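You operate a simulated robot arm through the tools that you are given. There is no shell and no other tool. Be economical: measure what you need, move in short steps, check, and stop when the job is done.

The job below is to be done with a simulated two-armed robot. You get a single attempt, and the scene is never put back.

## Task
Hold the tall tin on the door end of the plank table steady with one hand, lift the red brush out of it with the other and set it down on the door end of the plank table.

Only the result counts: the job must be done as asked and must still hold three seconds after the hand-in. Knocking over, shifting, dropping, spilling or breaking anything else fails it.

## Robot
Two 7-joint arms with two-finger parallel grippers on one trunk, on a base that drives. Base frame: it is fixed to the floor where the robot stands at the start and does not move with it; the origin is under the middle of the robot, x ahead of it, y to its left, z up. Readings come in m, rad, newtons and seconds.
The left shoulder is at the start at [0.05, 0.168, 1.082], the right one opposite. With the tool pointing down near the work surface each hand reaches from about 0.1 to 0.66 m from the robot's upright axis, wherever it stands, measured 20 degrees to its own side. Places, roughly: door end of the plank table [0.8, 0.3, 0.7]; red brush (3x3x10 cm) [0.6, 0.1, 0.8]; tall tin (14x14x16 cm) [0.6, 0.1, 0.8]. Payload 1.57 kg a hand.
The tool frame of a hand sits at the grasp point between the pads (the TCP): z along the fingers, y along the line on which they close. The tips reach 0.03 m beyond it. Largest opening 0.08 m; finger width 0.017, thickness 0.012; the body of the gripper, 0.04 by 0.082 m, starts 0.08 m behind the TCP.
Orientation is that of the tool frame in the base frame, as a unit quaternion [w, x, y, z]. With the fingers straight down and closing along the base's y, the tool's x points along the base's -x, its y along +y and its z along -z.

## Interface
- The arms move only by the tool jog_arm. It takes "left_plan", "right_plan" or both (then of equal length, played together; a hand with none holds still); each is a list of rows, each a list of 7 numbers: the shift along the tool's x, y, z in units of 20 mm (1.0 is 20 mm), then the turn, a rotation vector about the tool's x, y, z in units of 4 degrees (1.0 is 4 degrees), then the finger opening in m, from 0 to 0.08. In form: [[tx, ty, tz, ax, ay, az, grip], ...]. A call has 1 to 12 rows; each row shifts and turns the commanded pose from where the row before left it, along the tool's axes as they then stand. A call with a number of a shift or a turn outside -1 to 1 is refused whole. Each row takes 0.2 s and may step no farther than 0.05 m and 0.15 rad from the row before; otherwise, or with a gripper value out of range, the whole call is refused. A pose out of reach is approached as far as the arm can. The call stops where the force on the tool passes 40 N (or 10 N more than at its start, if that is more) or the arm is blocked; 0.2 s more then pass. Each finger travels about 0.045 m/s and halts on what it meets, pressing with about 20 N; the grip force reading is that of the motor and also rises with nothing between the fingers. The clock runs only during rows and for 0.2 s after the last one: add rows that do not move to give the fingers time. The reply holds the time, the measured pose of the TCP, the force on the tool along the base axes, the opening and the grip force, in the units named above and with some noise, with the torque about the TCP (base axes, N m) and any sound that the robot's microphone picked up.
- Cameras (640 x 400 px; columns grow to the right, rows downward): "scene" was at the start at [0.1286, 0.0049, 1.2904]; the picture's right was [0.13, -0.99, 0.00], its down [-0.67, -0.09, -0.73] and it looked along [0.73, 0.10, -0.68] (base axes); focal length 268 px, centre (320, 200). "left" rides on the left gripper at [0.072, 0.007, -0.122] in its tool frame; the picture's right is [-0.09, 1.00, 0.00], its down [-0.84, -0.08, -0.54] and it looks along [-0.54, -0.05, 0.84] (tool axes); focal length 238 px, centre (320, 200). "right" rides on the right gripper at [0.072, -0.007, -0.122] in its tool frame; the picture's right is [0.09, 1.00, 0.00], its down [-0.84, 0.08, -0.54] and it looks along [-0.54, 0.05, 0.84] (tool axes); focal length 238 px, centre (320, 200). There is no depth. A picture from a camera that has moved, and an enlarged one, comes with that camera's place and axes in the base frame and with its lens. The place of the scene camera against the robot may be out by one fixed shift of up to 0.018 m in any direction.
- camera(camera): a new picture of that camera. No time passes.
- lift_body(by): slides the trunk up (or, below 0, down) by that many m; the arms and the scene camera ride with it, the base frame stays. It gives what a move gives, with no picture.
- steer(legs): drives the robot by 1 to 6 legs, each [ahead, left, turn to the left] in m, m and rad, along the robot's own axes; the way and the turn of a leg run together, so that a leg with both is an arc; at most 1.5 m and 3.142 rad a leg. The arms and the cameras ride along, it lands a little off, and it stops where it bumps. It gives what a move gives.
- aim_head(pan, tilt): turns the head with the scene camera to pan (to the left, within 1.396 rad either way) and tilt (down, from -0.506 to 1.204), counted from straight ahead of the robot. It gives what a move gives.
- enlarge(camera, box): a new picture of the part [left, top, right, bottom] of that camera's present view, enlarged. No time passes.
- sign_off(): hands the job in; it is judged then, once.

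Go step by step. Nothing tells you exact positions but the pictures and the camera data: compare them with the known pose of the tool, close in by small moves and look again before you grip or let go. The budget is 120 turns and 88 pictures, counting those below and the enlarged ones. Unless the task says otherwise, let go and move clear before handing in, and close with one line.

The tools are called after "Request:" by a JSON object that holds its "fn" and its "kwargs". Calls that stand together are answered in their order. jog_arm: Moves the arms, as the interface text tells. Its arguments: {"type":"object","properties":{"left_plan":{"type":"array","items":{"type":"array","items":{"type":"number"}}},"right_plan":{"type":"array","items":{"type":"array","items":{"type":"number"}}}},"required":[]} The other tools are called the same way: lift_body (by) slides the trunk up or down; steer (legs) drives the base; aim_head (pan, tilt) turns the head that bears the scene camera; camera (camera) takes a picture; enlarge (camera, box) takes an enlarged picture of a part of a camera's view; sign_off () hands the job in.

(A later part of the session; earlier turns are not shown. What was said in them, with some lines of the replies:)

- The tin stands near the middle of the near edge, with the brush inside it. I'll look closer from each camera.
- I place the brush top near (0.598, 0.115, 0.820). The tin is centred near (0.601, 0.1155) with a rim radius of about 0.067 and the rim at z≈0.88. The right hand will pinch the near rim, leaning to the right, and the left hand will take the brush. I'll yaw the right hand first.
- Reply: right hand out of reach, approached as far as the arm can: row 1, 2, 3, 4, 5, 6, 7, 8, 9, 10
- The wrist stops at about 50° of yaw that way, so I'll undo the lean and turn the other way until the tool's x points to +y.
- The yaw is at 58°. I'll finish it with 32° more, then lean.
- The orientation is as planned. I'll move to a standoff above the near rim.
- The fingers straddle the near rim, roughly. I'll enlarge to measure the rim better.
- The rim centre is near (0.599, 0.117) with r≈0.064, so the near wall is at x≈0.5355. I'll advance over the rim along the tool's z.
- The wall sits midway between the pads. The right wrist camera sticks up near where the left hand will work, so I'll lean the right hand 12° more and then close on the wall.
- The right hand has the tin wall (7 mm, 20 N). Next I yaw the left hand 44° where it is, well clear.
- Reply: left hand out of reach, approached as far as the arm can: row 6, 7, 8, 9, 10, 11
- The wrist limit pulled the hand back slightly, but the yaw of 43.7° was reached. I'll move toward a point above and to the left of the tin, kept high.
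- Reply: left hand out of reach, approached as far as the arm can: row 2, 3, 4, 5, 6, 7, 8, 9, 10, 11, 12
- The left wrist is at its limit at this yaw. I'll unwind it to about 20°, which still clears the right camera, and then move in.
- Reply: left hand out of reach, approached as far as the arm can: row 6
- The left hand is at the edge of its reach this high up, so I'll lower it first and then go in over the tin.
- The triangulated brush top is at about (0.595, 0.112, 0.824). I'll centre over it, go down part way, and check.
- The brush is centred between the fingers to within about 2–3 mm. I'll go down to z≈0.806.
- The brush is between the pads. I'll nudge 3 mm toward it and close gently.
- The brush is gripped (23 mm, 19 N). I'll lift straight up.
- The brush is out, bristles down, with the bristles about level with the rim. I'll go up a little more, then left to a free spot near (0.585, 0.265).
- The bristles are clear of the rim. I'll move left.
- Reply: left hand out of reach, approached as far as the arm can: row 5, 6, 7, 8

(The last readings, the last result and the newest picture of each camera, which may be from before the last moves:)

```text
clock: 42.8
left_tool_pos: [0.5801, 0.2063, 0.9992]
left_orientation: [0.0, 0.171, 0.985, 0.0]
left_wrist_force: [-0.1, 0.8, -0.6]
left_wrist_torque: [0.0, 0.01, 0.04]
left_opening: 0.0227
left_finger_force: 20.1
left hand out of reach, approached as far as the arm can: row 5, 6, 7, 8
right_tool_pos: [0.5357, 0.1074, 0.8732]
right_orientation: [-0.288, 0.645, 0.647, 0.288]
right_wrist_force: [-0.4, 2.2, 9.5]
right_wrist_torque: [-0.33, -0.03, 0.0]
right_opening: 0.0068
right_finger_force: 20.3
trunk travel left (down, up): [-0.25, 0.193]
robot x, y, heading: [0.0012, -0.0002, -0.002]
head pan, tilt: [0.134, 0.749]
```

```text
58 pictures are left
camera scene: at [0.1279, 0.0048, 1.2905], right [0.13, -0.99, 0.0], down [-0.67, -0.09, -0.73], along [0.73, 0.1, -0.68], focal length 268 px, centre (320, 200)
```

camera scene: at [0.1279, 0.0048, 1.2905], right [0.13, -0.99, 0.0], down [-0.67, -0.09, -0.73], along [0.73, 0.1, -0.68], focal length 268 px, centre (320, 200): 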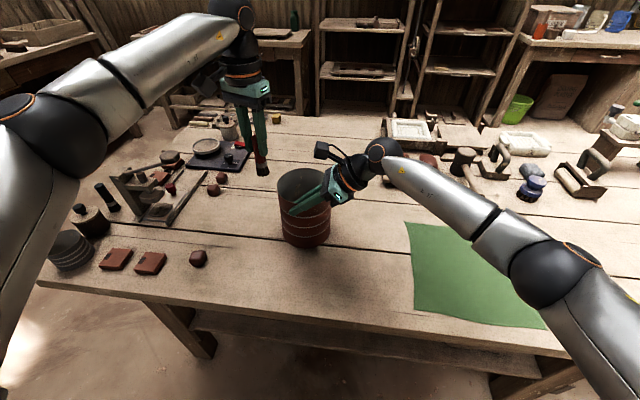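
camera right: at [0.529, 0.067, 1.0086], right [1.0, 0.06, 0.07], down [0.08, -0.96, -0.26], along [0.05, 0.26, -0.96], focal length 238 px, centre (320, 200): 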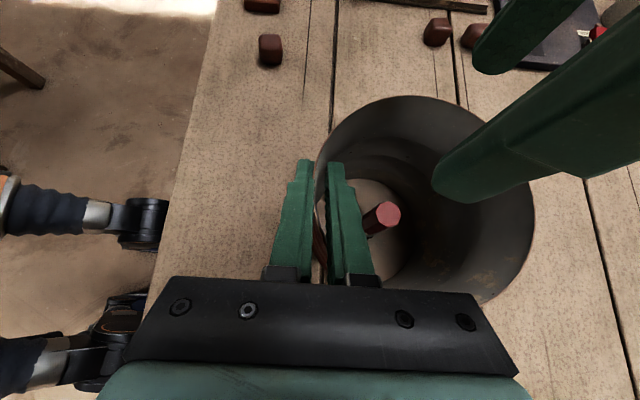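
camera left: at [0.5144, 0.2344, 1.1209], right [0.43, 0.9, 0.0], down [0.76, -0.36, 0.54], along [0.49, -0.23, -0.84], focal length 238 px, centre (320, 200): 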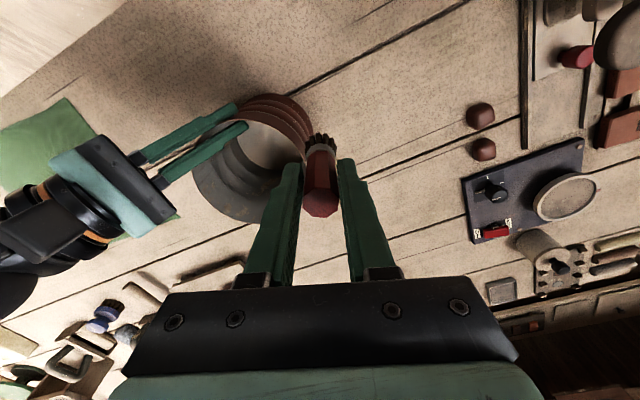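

The wrist limit shows again going left, so I'll unwind 12° of yaw and continue.

Request:
{"fn": "jog_arm", "kwargs": {"left_plan": [[0, 0, 0, 0, 0, -1, 0.0], [0, 0, 0, 0, 0, -1, 0.0], [0, 0, 0, 0, 0, -1, 0.0], [0, 0, 0, 0, 0, -1, 0.0], [0.3, 0.9, 0, 0, 0, 0, 0.0], [0.3, 0.9, 0, 0, 0, 0, 0.0], [0.3, 0.9, 0, 0, 0, 0, 0.0], [0, 0, 0, 0, 0, 0, 0.0]]}}

Request:
{"fn": "camera", "kwargs": {"camera": "left"}}

```text
clock: 44.6
left_tool_pos: [0.5666, 0.2613, 1.0008]
left_orientation: [0.001, 0.034, 0.999, 0.0]
left_wrist_force: [-0.6, -0.4, 0.2]
left_wrist_torque: [-0.02, 0.01, -0.01]
left_opening: 0.0223
left_finger_force: 20.4
right_tool_pos: [0.5345, 0.1098, 0.874]
right_orientation: [-0.287, 0.646, 0.647, 0.287]
right_wrist_force: [1.0, 0.5, 8.4]
right_wrist_torque: [-0.32, -0.07, -0.01]
right_opening: 0.007
right_finger_force: 20.2
trunk travel left (down, up): [-0.25, 0.193]
robot x, y, heading: [0.0005, 0.0021, 0.004]
head pan, tilt: [0.134, 0.749]
```

```text
57 pictures are left
camera left: at [0.4957, 0.2709, 1.1228], right [0.16, 0.99, 0.0], down [0.83, -0.14, 0.54], along [0.54, -0.09, -0.84], focal length 238 px, centre (320, 200)
```

left: 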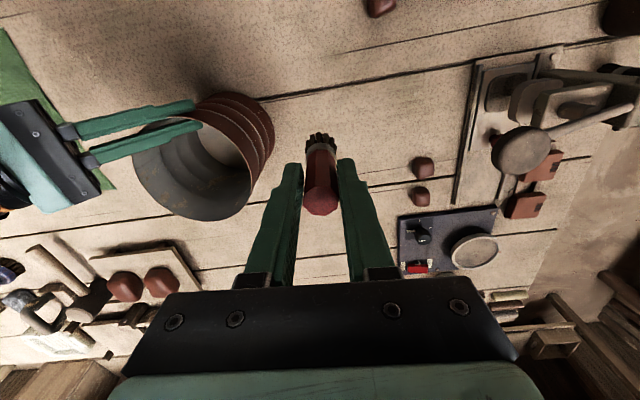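

The landing spot is free but near a plank gap, so I'll shift 15 mm farther ahead and descend to just above the table.

Request:
{"fn": "jog_arm", "kwargs": {"left_plan": [[-0.4, 0, 0.8, 0, 0, 0, 0.0], [-0.35, 0, 1, 0, 0, 0, 0.0], [0, 0, 1, 0, 0, 0, 0.0], [0, 0, 1, 0, 0, 0, 0.0], [0, 0, 1, 0, 0, 0, 0.0], [0, 0, 1, 0, 0, 0, 0.0], [0, 0, 1, 0, 0, 0, 0.0], [0, 0, 1, 0, 0, 0, 0.0], [0, 0, 0.9, 0, 0, 0, 0.0], [0, 0, 0, 0, 0, 0, 0.0]]}}

Request:
{"fn": "camera", "kwargs": {"camera": "left"}}

Request:
{"fn": "enlarge", "kwargs": {"camera": "scene", "box": [180, 100, 340, 260]}}

```text
clock: 46.8
left_tool_pos: [0.5822, 0.259, 0.827]
left_orientation: [0.0, 0.035, 0.999, 0.0]
left_wrist_force: [-0.7, -0.2, -0.2]
left_wrist_torque: [0.0, 0.0, 0.01]
left_opening: 0.0222
left_finger_force: 19.8
right_tool_pos: [0.5351, 0.1084, 0.8732]
right_orientation: [-0.288, 0.645, 0.647, 0.288]
right_wrist_force: [0.6, 0.5, 8.6]
right_wrist_torque: [-0.33, -0.06, -0.01]
right_opening: 0.0066
right_finger_force: 19.7
trunk travel left (down, up): [-0.25, 0.193]
robot x, y, heading: [-0.0006, 0.0016, -0.001]
head pan, tilt: [0.134, 0.749]
```

```text
56 pictures are left
camera left: at [0.5108, 0.2691, 0.9481], right [0.16, 0.99, 0.0], down [0.83, -0.13, 0.54], along [0.54, -0.09, -0.84], focal length 238 px, centre (320, 200)
```

left: 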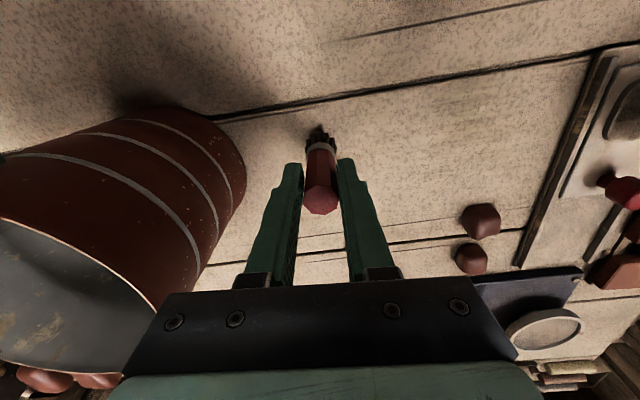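

```text
2.50 times, centred on (260, 180) of scene
camera zoom: at [0.1278, 0.0048, 1.2905], right [0.13, -0.99, 0.0], down [-0.67, -0.09, -0.73], along [0.73, 0.1, -0.68], focal length 670 px, centre (470, 250)
```

zoom: 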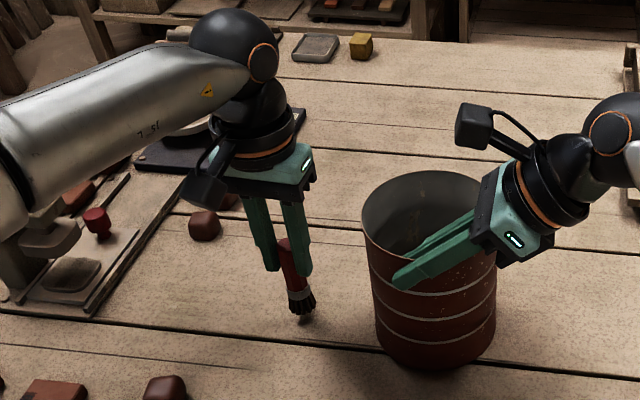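

The brush is about 20 mm above the table. I'll lower it in small steps and watch the force.

Request:
{"fn": "jog_arm", "kwargs": {"left_plan": [[0, 0, 0.2, 0, 0, 0, 0.0], [0, 0, 0.2, 0, 0, 0, 0.0], [0, 0, 0.2, 0, 0, 0, 0.0], [0, 0, 0.2, 0, 0, 0, 0.0]]}}

Request:
{"fn": "enlarge", "kwargs": {"camera": "left", "box": [240, 80, 400, 240]}}

Request:
{"fn": "enlarge", "kwargs": {"camera": "scene", "box": [220, 140, 300, 200]}}

```text
clock: 47.8
left_tool_pos: [0.5826, 0.26, 0.8108]
left_orientation: [0.001, 0.034, 0.999, -0.001]
left_wrist_force: [0.5, -0.2, -1.0]
left_wrist_torque: [-0.04, 0.0, -0.02]
left_opening: 0.0222
left_finger_force: 20.3
right_tool_pos: [0.5354, 0.1093, 0.8729]
right_orientation: [-0.288, 0.646, 0.646, 0.289]
right_wrist_force: [0.2, 1.3, 8.9]
right_wrist_torque: [-0.31, -0.05, 0.03]
right_opening: 0.0065
right_finger_force: 20.2
trunk travel left (down, up): [-0.25, 0.193]
robot x, y, heading: [-0.0003, 0.0004, -0.0]
head pan, tilt: [0.134, 0.749]
```

```text
2.50 times, centred on (320, 160) of left
camera zoom: at [0.5112, 0.2695, 0.933], right [0.16, 0.99, 0.0], down [0.83, -0.14, 0.54], along [0.54, -0.09, -0.84], focal length 596 px, centre (320, 300)
```

zoom: 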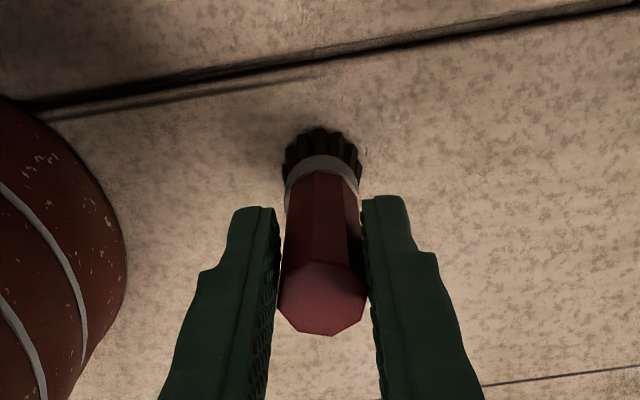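

```text
6.67 times, centred on (260, 170) of scene
camera zoom: at [0.1279, 0.0048, 1.2905], right [0.13, -0.99, 0.0], down [-0.67, -0.09, -0.73], along [0.73, 0.1, -0.68], focal length 1786 px, centre (720, 400)
```

zoom: 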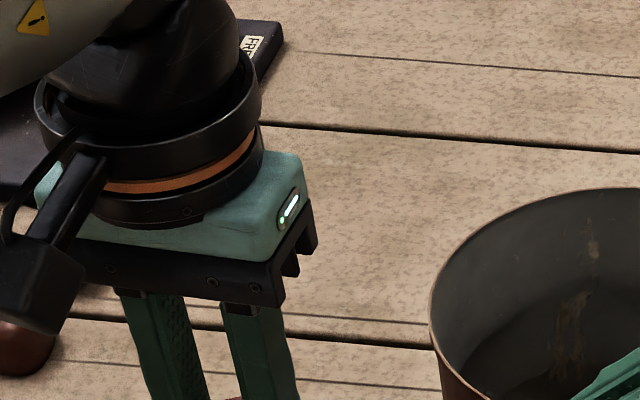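

The brush is vertical and a few mm above the table. I'll lower it in 2 mm steps.

Request:
{"fn": "jog_arm", "kwargs": {"left_plan": [[0, 0, 0.1, 0, 0, 0, 0.0], [0, 0, 0.1, 0, 0, 0, 0.0]]}}

Request:
{"fn": "jog_arm", "kwargs": {"left_plan": [[0, 0, 0.1, 0, 0, 0, 0.0], [0, 0, 0, 0, 0, 0, 0.0]]}}

```text
clock: 48.4
left_tool_pos: [0.5833, 0.2591, 0.8103]
left_orientation: [0.002, 0.034, 0.999, 0.0]
left_wrist_force: [-2.8, 2.3, 16.0]
left_wrist_torque: [0.15, 0.24, 0.07]
left_opening: 0.0224
left_finger_force: 19.7
right_tool_pos: [0.5343, 0.1089, 0.8731]
right_orientation: [-0.287, 0.645, 0.647, 0.288]
right_wrist_force: [-0.4, 1.2, 3.8]
right_wrist_torque: [0.1, -0.06, 0.01]
right_opening: 0.0067
right_finger_force: 20.0
trunk travel left (down, up): [-0.25, 0.193]
robot x, y, heading: [-0.0014, -0.003, -0.003]
head pan, tilt: [0.134, 0.749]
```

```text
clock: 49.0
left_tool_pos: [0.584, 0.2605, 0.8093]
left_orientation: [0.003, 0.035, 0.999, 0.0]
left_wrist_force: [1.6, 1.6, 21.5]
left_wrist_torque: [0.16, -0.31, 0.04]
left_opening: 0.0219
left_finger_force: 20.2
right_tool_pos: [0.5337, 0.1079, 0.8737]
right_orientation: [-0.288, 0.645, 0.646, 0.288]
right_wrist_force: [0.9, 1.7, 2.0]
right_wrist_torque: [0.02, 0.0, 0.02]
right_opening: 0.0067
right_finger_force: 20.0
trunk travel left (down, up): [-0.25, 0.193]
robot x, y, heading: [0.0016, 0.0035, -0.003]
head pan, tilt: [0.134, 0.749]
```

It's on the table, with 21 N up on the hand. I'll relieve about 3 mm of the press and look before opening.

Request:
{"fn": "jog_arm", "kwargs": {"left_plan": [[0, 0, -0.12, 0, 0, 0, 0.0], [0, 0, 0, 0, 0, 0, 0.0]]}}

Request:
{"fn": "enlarge", "kwargs": {"camera": "left", "box": [240, 80, 400, 240]}}

```text
clock: 49.6
left_tool_pos: [0.5833, 0.2587, 0.8093]
left_orientation: [0.0, 0.035, 0.999, 0.0]
left_wrist_force: [4.5, -0.2, 10.1]
left_wrist_torque: [0.01, -0.57, 0.0]
left_opening: 0.0222
left_finger_force: 20.7
right_tool_pos: [0.5352, 0.1075, 0.8727]
right_orientation: [-0.287, 0.646, 0.646, 0.289]
right_wrist_force: [-1.0, 0.5, 4.9]
right_wrist_torque: [-0.45, 0.03, -0.05]
right_opening: 0.007
right_finger_force: 19.6
trunk travel left (down, up): [-0.25, 0.193]
robot x, y, heading: [0.0044, 0.0024, 0.002]
head pan, tilt: [0.134, 0.749]
```

```text
2.50 times, centred on (320, 160) of left
camera zoom: at [0.5101, 0.2687, 0.9302], right [0.16, 0.99, 0.0], down [0.83, -0.14, 0.54], along [0.54, -0.09, -0.84], focal length 596 px, centre (320, 300)
```

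zoom: 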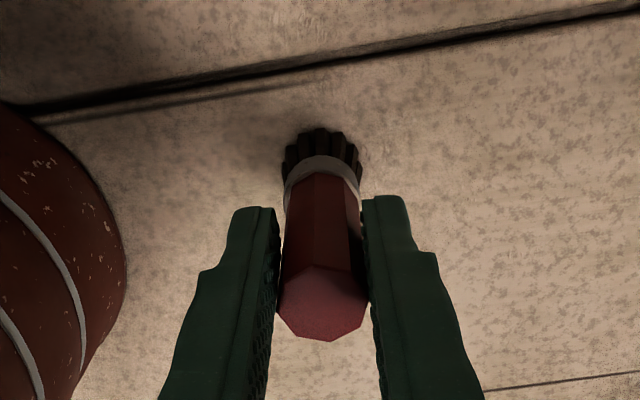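

Request:
{"fn": "jog_arm", "kwargs": {"left_plan": [[0, 0, -0.06, 0, 0, 0, 0.0], [0, 0, 0, 0, 0, 0, 0.0]]}}

```text
clock: 50.2
left_tool_pos: [0.5816, 0.2588, 0.8082]
left_orientation: [-0.001, 0.035, 0.999, 0.001]
left_wrist_force: [1.2, -1.8, 4.9]
left_wrist_torque: [-0.19, -0.15, -0.01]
left_opening: 0.0223
left_finger_force: 20.1
right_tool_pos: [0.5363, 0.1075, 0.8744]
right_orientation: [-0.286, 0.646, 0.646, 0.288]
right_wrist_force: [0.2, -0.9, 5.4]
right_wrist_torque: [-0.67, -0.03, -0.1]
right_opening: 0.0066
right_finger_force: 19.9
trunk travel left (down, up): [-0.25, 0.193]
robot x, y, heading: [0.0007, -0.0024, -0.006]
head pan, tilt: [0.134, 0.749]
```

The load is down to about 5 N. I'll open slowly, still surrounding the brush.

Request:
{"fn": "jog_arm", "kwargs": {"left_plan": [[0, 0, 0, 0, 0, 0, 0.024], [0, 0, 0, 0, 0, 0, 0.026], [0, 0, 0, 0, 0, 0, 0.028], [0, 0, 0, 0, 0, 0, 0.032], [0, 0, 0, 0, 0, 0, 0.036], [0, 0, 0, 0, 0, 0, 0.042], [0, 0, 0, 0, 0, 0, 0.05], [0, 0, 0, 0, 0, 0, 0.05]]}}

Request:
{"fn": "enlarge", "kwargs": {"camera": "left", "box": [240, 80, 400, 240]}}

```text
clock: 52.0
left_tool_pos: [0.5825, 0.2611, 0.8097]
left_orientation: [0.0, 0.035, 0.999, 0.0]
left_wrist_force: [-0.6, 0.4, 0.3]
left_wrist_torque: [0.02, -0.03, 0.02]
left_opening: 0.0501
left_finger_force: 0.1
right_tool_pos: [0.5354, 0.109, 0.8724]
right_orientation: [-0.288, 0.645, 0.647, 0.288]
right_wrist_force: [0.2, -1.1, 8.1]
right_wrist_torque: [-0.35, -0.01, 0.0]
right_opening: 0.0067
right_finger_force: 20.1
trunk travel left (down, up): [-0.25, 0.193]
robot x, y, heading: [-0.0041, 0.0003, 0.001]
head pan, tilt: [0.134, 0.749]
```

```text
2.50 times, centred on (320, 160) of left
camera zoom: at [0.5105, 0.2699, 0.9312], right [0.16, 0.99, 0.0], down [0.83, -0.13, 0.54], along [0.54, -0.09, -0.84], focal length 596 px, centre (320, 300)
```

zoom: 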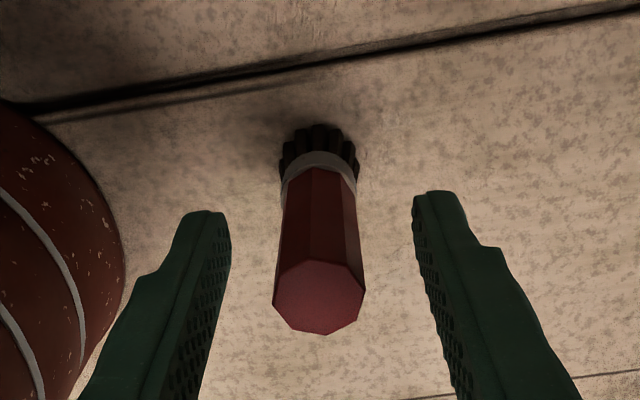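

The brush stands on its own. I'll raise the left hand straight up.

Request:
{"fn": "jog_arm", "kwargs": {"left_plan": [[0, 0, -0.4, 0, 0, 0, 0.05], [0, 0, -0.6, 0, 0, 0, 0.05], [0, 0, -0.8, 0, 0, 0, 0.05], [0, 0, -1, 0, 0, 0, 0.05], [0, 0, -1, 0, 0, 0, 0.05], [0, 0, -1, 0, 0, 0, 0.05], [0, 0, -1, 0, 0, 0, 0.05], [0.6, 0.6, -1, 0, 0, 0, 0.05]]}}

Request:
{"fn": "camera", "kwargs": {"camera": "left"}}

Request:
{"fn": "camera", "kwargs": {"camera": "right"}}

```text
clock: 53.8
left_tool_pos: [0.5722, 0.2732, 0.9437]
left_orientation: [0.001, 0.035, 0.999, 0.0]
left_wrist_force: [0.0, 0.8, -0.1]
left_wrist_torque: [0.01, -0.03, 0.0]
left_opening: 0.05
left_finger_force: 0.2
right_tool_pos: [0.5348, 0.109, 0.8723]
right_orientation: [-0.289, 0.645, 0.647, 0.288]
right_wrist_force: [-0.1, 2.0, 8.7]
right_wrist_torque: [-0.13, 0.0, 0.02]
right_opening: 0.0065
right_finger_force: 19.9
trunk travel left (down, up): [-0.25, 0.193]
robot x, y, heading: [-0.002, 0.0002, 0.004]
head pan, tilt: [0.134, 0.749]
```

```text
50 pictures are left
camera left: at [0.4993, 0.2831, 1.0658], right [0.16, 0.99, 0.0], down [0.83, -0.14, 0.54], along [0.54, -0.09, -0.84], focal length 238 px, centre (320, 200)
```

left: 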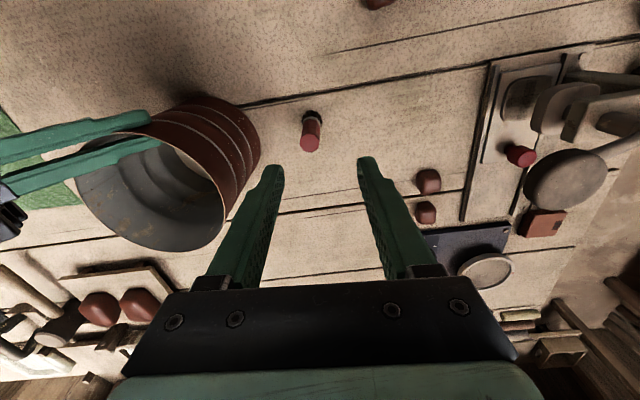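

```text
49 pictures are left
camera right: at [0.5289, 0.0671, 1.0088], right [1.0, 0.06, 0.07], down [0.08, -0.96, -0.26], along [0.05, 0.26, -0.96], focal length 238 px, centre (320, 200)
```

right: 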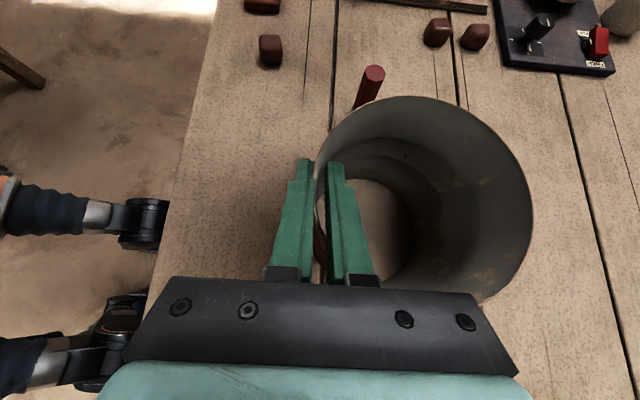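

The brush stands free. I'll release the tin slowly with the right hand.

Request:
{"fn": "jog_arm", "kwargs": {"right_plan": [[0, 0, 0, 0, 0, 0, 0.007], [0, 0, 0, 0, 0, 0, 0.009], [0, 0, 0, 0, 0, 0, 0.012], [0, 0, 0, 0, 0, 0, 0.018], [0, 0, 0, 0, 0, 0, 0.026], [0, 0, 0, 0, 0, 0, 0.034], [0, 0, 0, 0, 0, 0, 0.04], [0, 0, 0, 0, 0, 0, 0.04]]}}

Request:
{"fn": "camera", "kwargs": {"camera": "right"}}

Request:
{"fn": "enlarge", "kwargs": {"camera": "scene", "box": [220, 120, 380, 260]}}

```text
clock: 55.6
left_tool_pos: [0.572, 0.2743, 0.9429]
left_orientation: [0.001, 0.035, 0.999, 0.001]
left_wrist_force: [-0.4, -0.3, -0.1]
left_wrist_torque: [-0.01, 0.03, 0.02]
left_opening: 0.0498
left_finger_force: 0.1
right_tool_pos: [0.5351, 0.1088, 0.8734]
right_orientation: [-0.288, 0.646, 0.646, 0.287]
right_wrist_force: [0.1, 0.6, 0.5]
right_wrist_torque: [-0.01, 0.02, 0.0]
right_opening: 0.04
right_finger_force: 0.1
trunk travel left (down, up): [-0.25, 0.193]
robot x, y, heading: [-0.0003, -0.0006, 0.003]
head pan, tilt: [0.134, 0.749]
```

```text
48 pictures are left
camera right: at [0.5295, 0.0671, 1.0081], right [1.0, 0.06, 0.07], down [0.08, -0.96, -0.26], along [0.05, 0.26, -0.96], focal length 238 px, centre (320, 200)
```

right: 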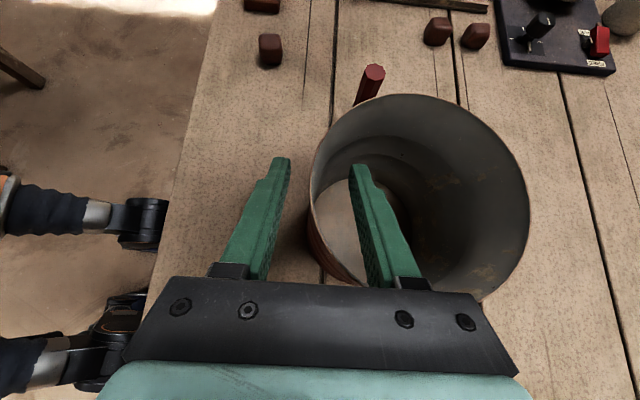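

```text
2.86 times, centred on (300, 190) of scene
camera zoom: at [0.1286, 0.0049, 1.2904], right [0.13, -0.99, 0.0], down [-0.67, -0.09, -0.73], along [0.73, 0.1, -0.68], focal length 765 px, centre (377, 229)
```

zoom: 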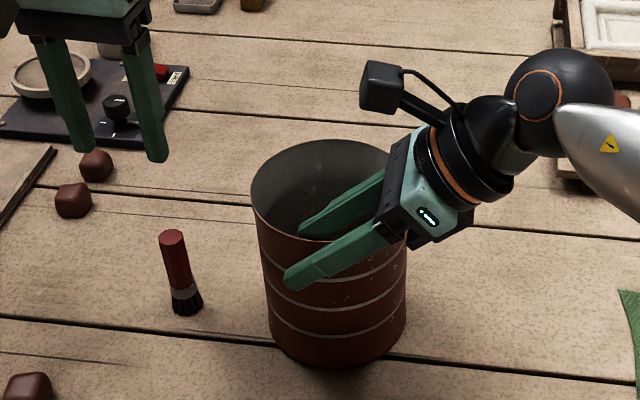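

The tin stands freely and the wall sits between the open fingers. I'll back the right hand out along its axis and take the left hand farther away.

Request:
{"fn": "jog_arm", "kwargs": {"right_plan": [[0, 0, -0.5, 0, 0, 0, 0.04], [0, 0, -0.8, 0, 0, 0, 0.04], [0, 0, -1, 0, 0, 0, 0.04], [0, 0, -1, 0, 0, 0, 0.04], [0, 0, -1, 0, 0, 0, 0.04], [0, 0, -1, 0, 0, 0, 0.04], [0, 0, -1, 0, 0, 0, 0.04]]}}

Request:
{"fn": "jog_arm", "kwargs": {"left_plan": [[0.8, 0.6, -0.5, 0, 0, 0, 0.05], [0.8, 0.6, -0.5, 0, 0, 0, 0.05], [0.8, 0.6, -0.5, 0, 0, 0, 0.05], [0.8, 0.6, -0.5, 0, 0, 0, 0.05], [0, 0, 0, 0, 0, 0, 0.05]]}}

Request:
{"fn": "camera", "kwargs": {"camera": "scene"}}

Request:
{"fn": "enlarge", "kwargs": {"camera": "scene", "box": [220, 120, 380, 260]}}

```text
clock: 57.2
left_tool_pos: [0.5716, 0.2734, 0.9428]
left_orientation: [0.0, 0.035, 0.999, -0.001]
left_wrist_force: [-0.6, 0.4, 0.4]
left_wrist_torque: [-0.01, -0.01, 0.01]
left_opening: 0.0504
left_finger_force: 0.1
right_tool_pos: [0.536, 0.0173, 0.9573]
right_orientation: [-0.288, 0.646, 0.646, 0.288]
right_wrist_force: [-0.6, -0.2, -0.2]
right_wrist_torque: [0.03, -0.01, 0.01]
right_opening: 0.0396
right_finger_force: 0.1
trunk travel left (down, up): [-0.25, 0.193]
robot x, y, heading: [0.0029, -0.002, 0.002]
head pan, tilt: [0.134, 0.749]
```

```text
clock: 58.4
left_tool_pos: [0.5104, 0.3242, 0.9831]
left_orientation: [0.001, 0.035, 0.999, 0.0]
left_wrist_force: [0.5, 0.7, 0.4]
left_wrist_torque: [0.0, -0.04, 0.01]
left_opening: 0.0503
left_finger_force: 0.1
right_tool_pos: [0.5379, 0.0179, 0.9563]
right_orientation: [-0.287, 0.646, 0.646, 0.288]
right_wrist_force: [-0.9, 0.4, -0.8]
right_wrist_torque: [-0.04, 0.0, -0.03]
right_opening: 0.04
right_finger_force: 0.0
trunk travel left (down, up): [-0.25, 0.193]
robot x, y, heading: [0.0047, -0.0017, 0.002]
head pan, tilt: [0.134, 0.749]
```

```text
46 pictures are left
camera scene: at [0.1286, 0.0048, 1.2904], right [0.13, -0.99, 0.0], down [-0.67, -0.09, -0.73], along [0.73, 0.1, -0.68], focal length 268 px, centre (320, 200)
```

scene: 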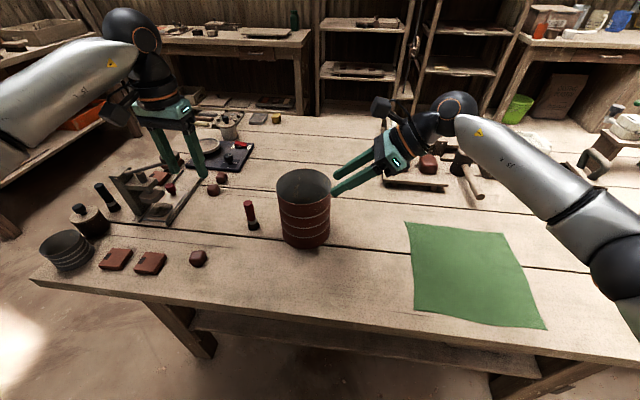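

```text
2.86 times, centred on (300, 190) of scene
camera zoom: at [0.1286, 0.0048, 1.2904], right [0.13, -0.99, 0.0], down [-0.67, -0.09, -0.73], along [0.73, 0.1, -0.68], focal length 765 px, centre (377, 229)
```

zoom: 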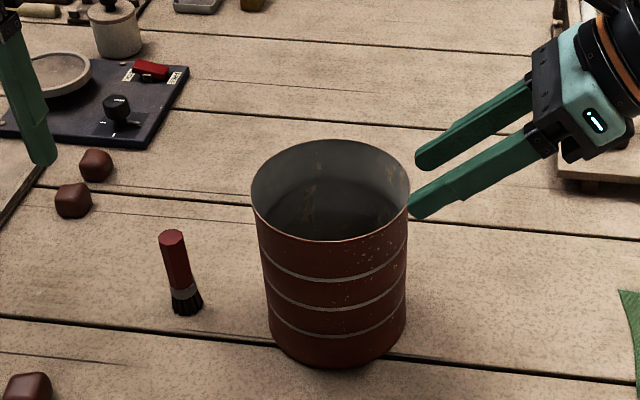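

The tin stands upright, within a few mm of where it was, and the brush stands on the door end of the table. Both hands are clear, so I'm handing in.

Request:
{"fn": "sign_off", "kwargs": {}}

```text
The job is handed in.
```

The right hand held the tall tin while the left hand lifted the red brush out and stood it, bristles down, on the door end of the plank table, about 15 cm to the left of the tin. The tin shifted a few mm when gripped and is standing upright.
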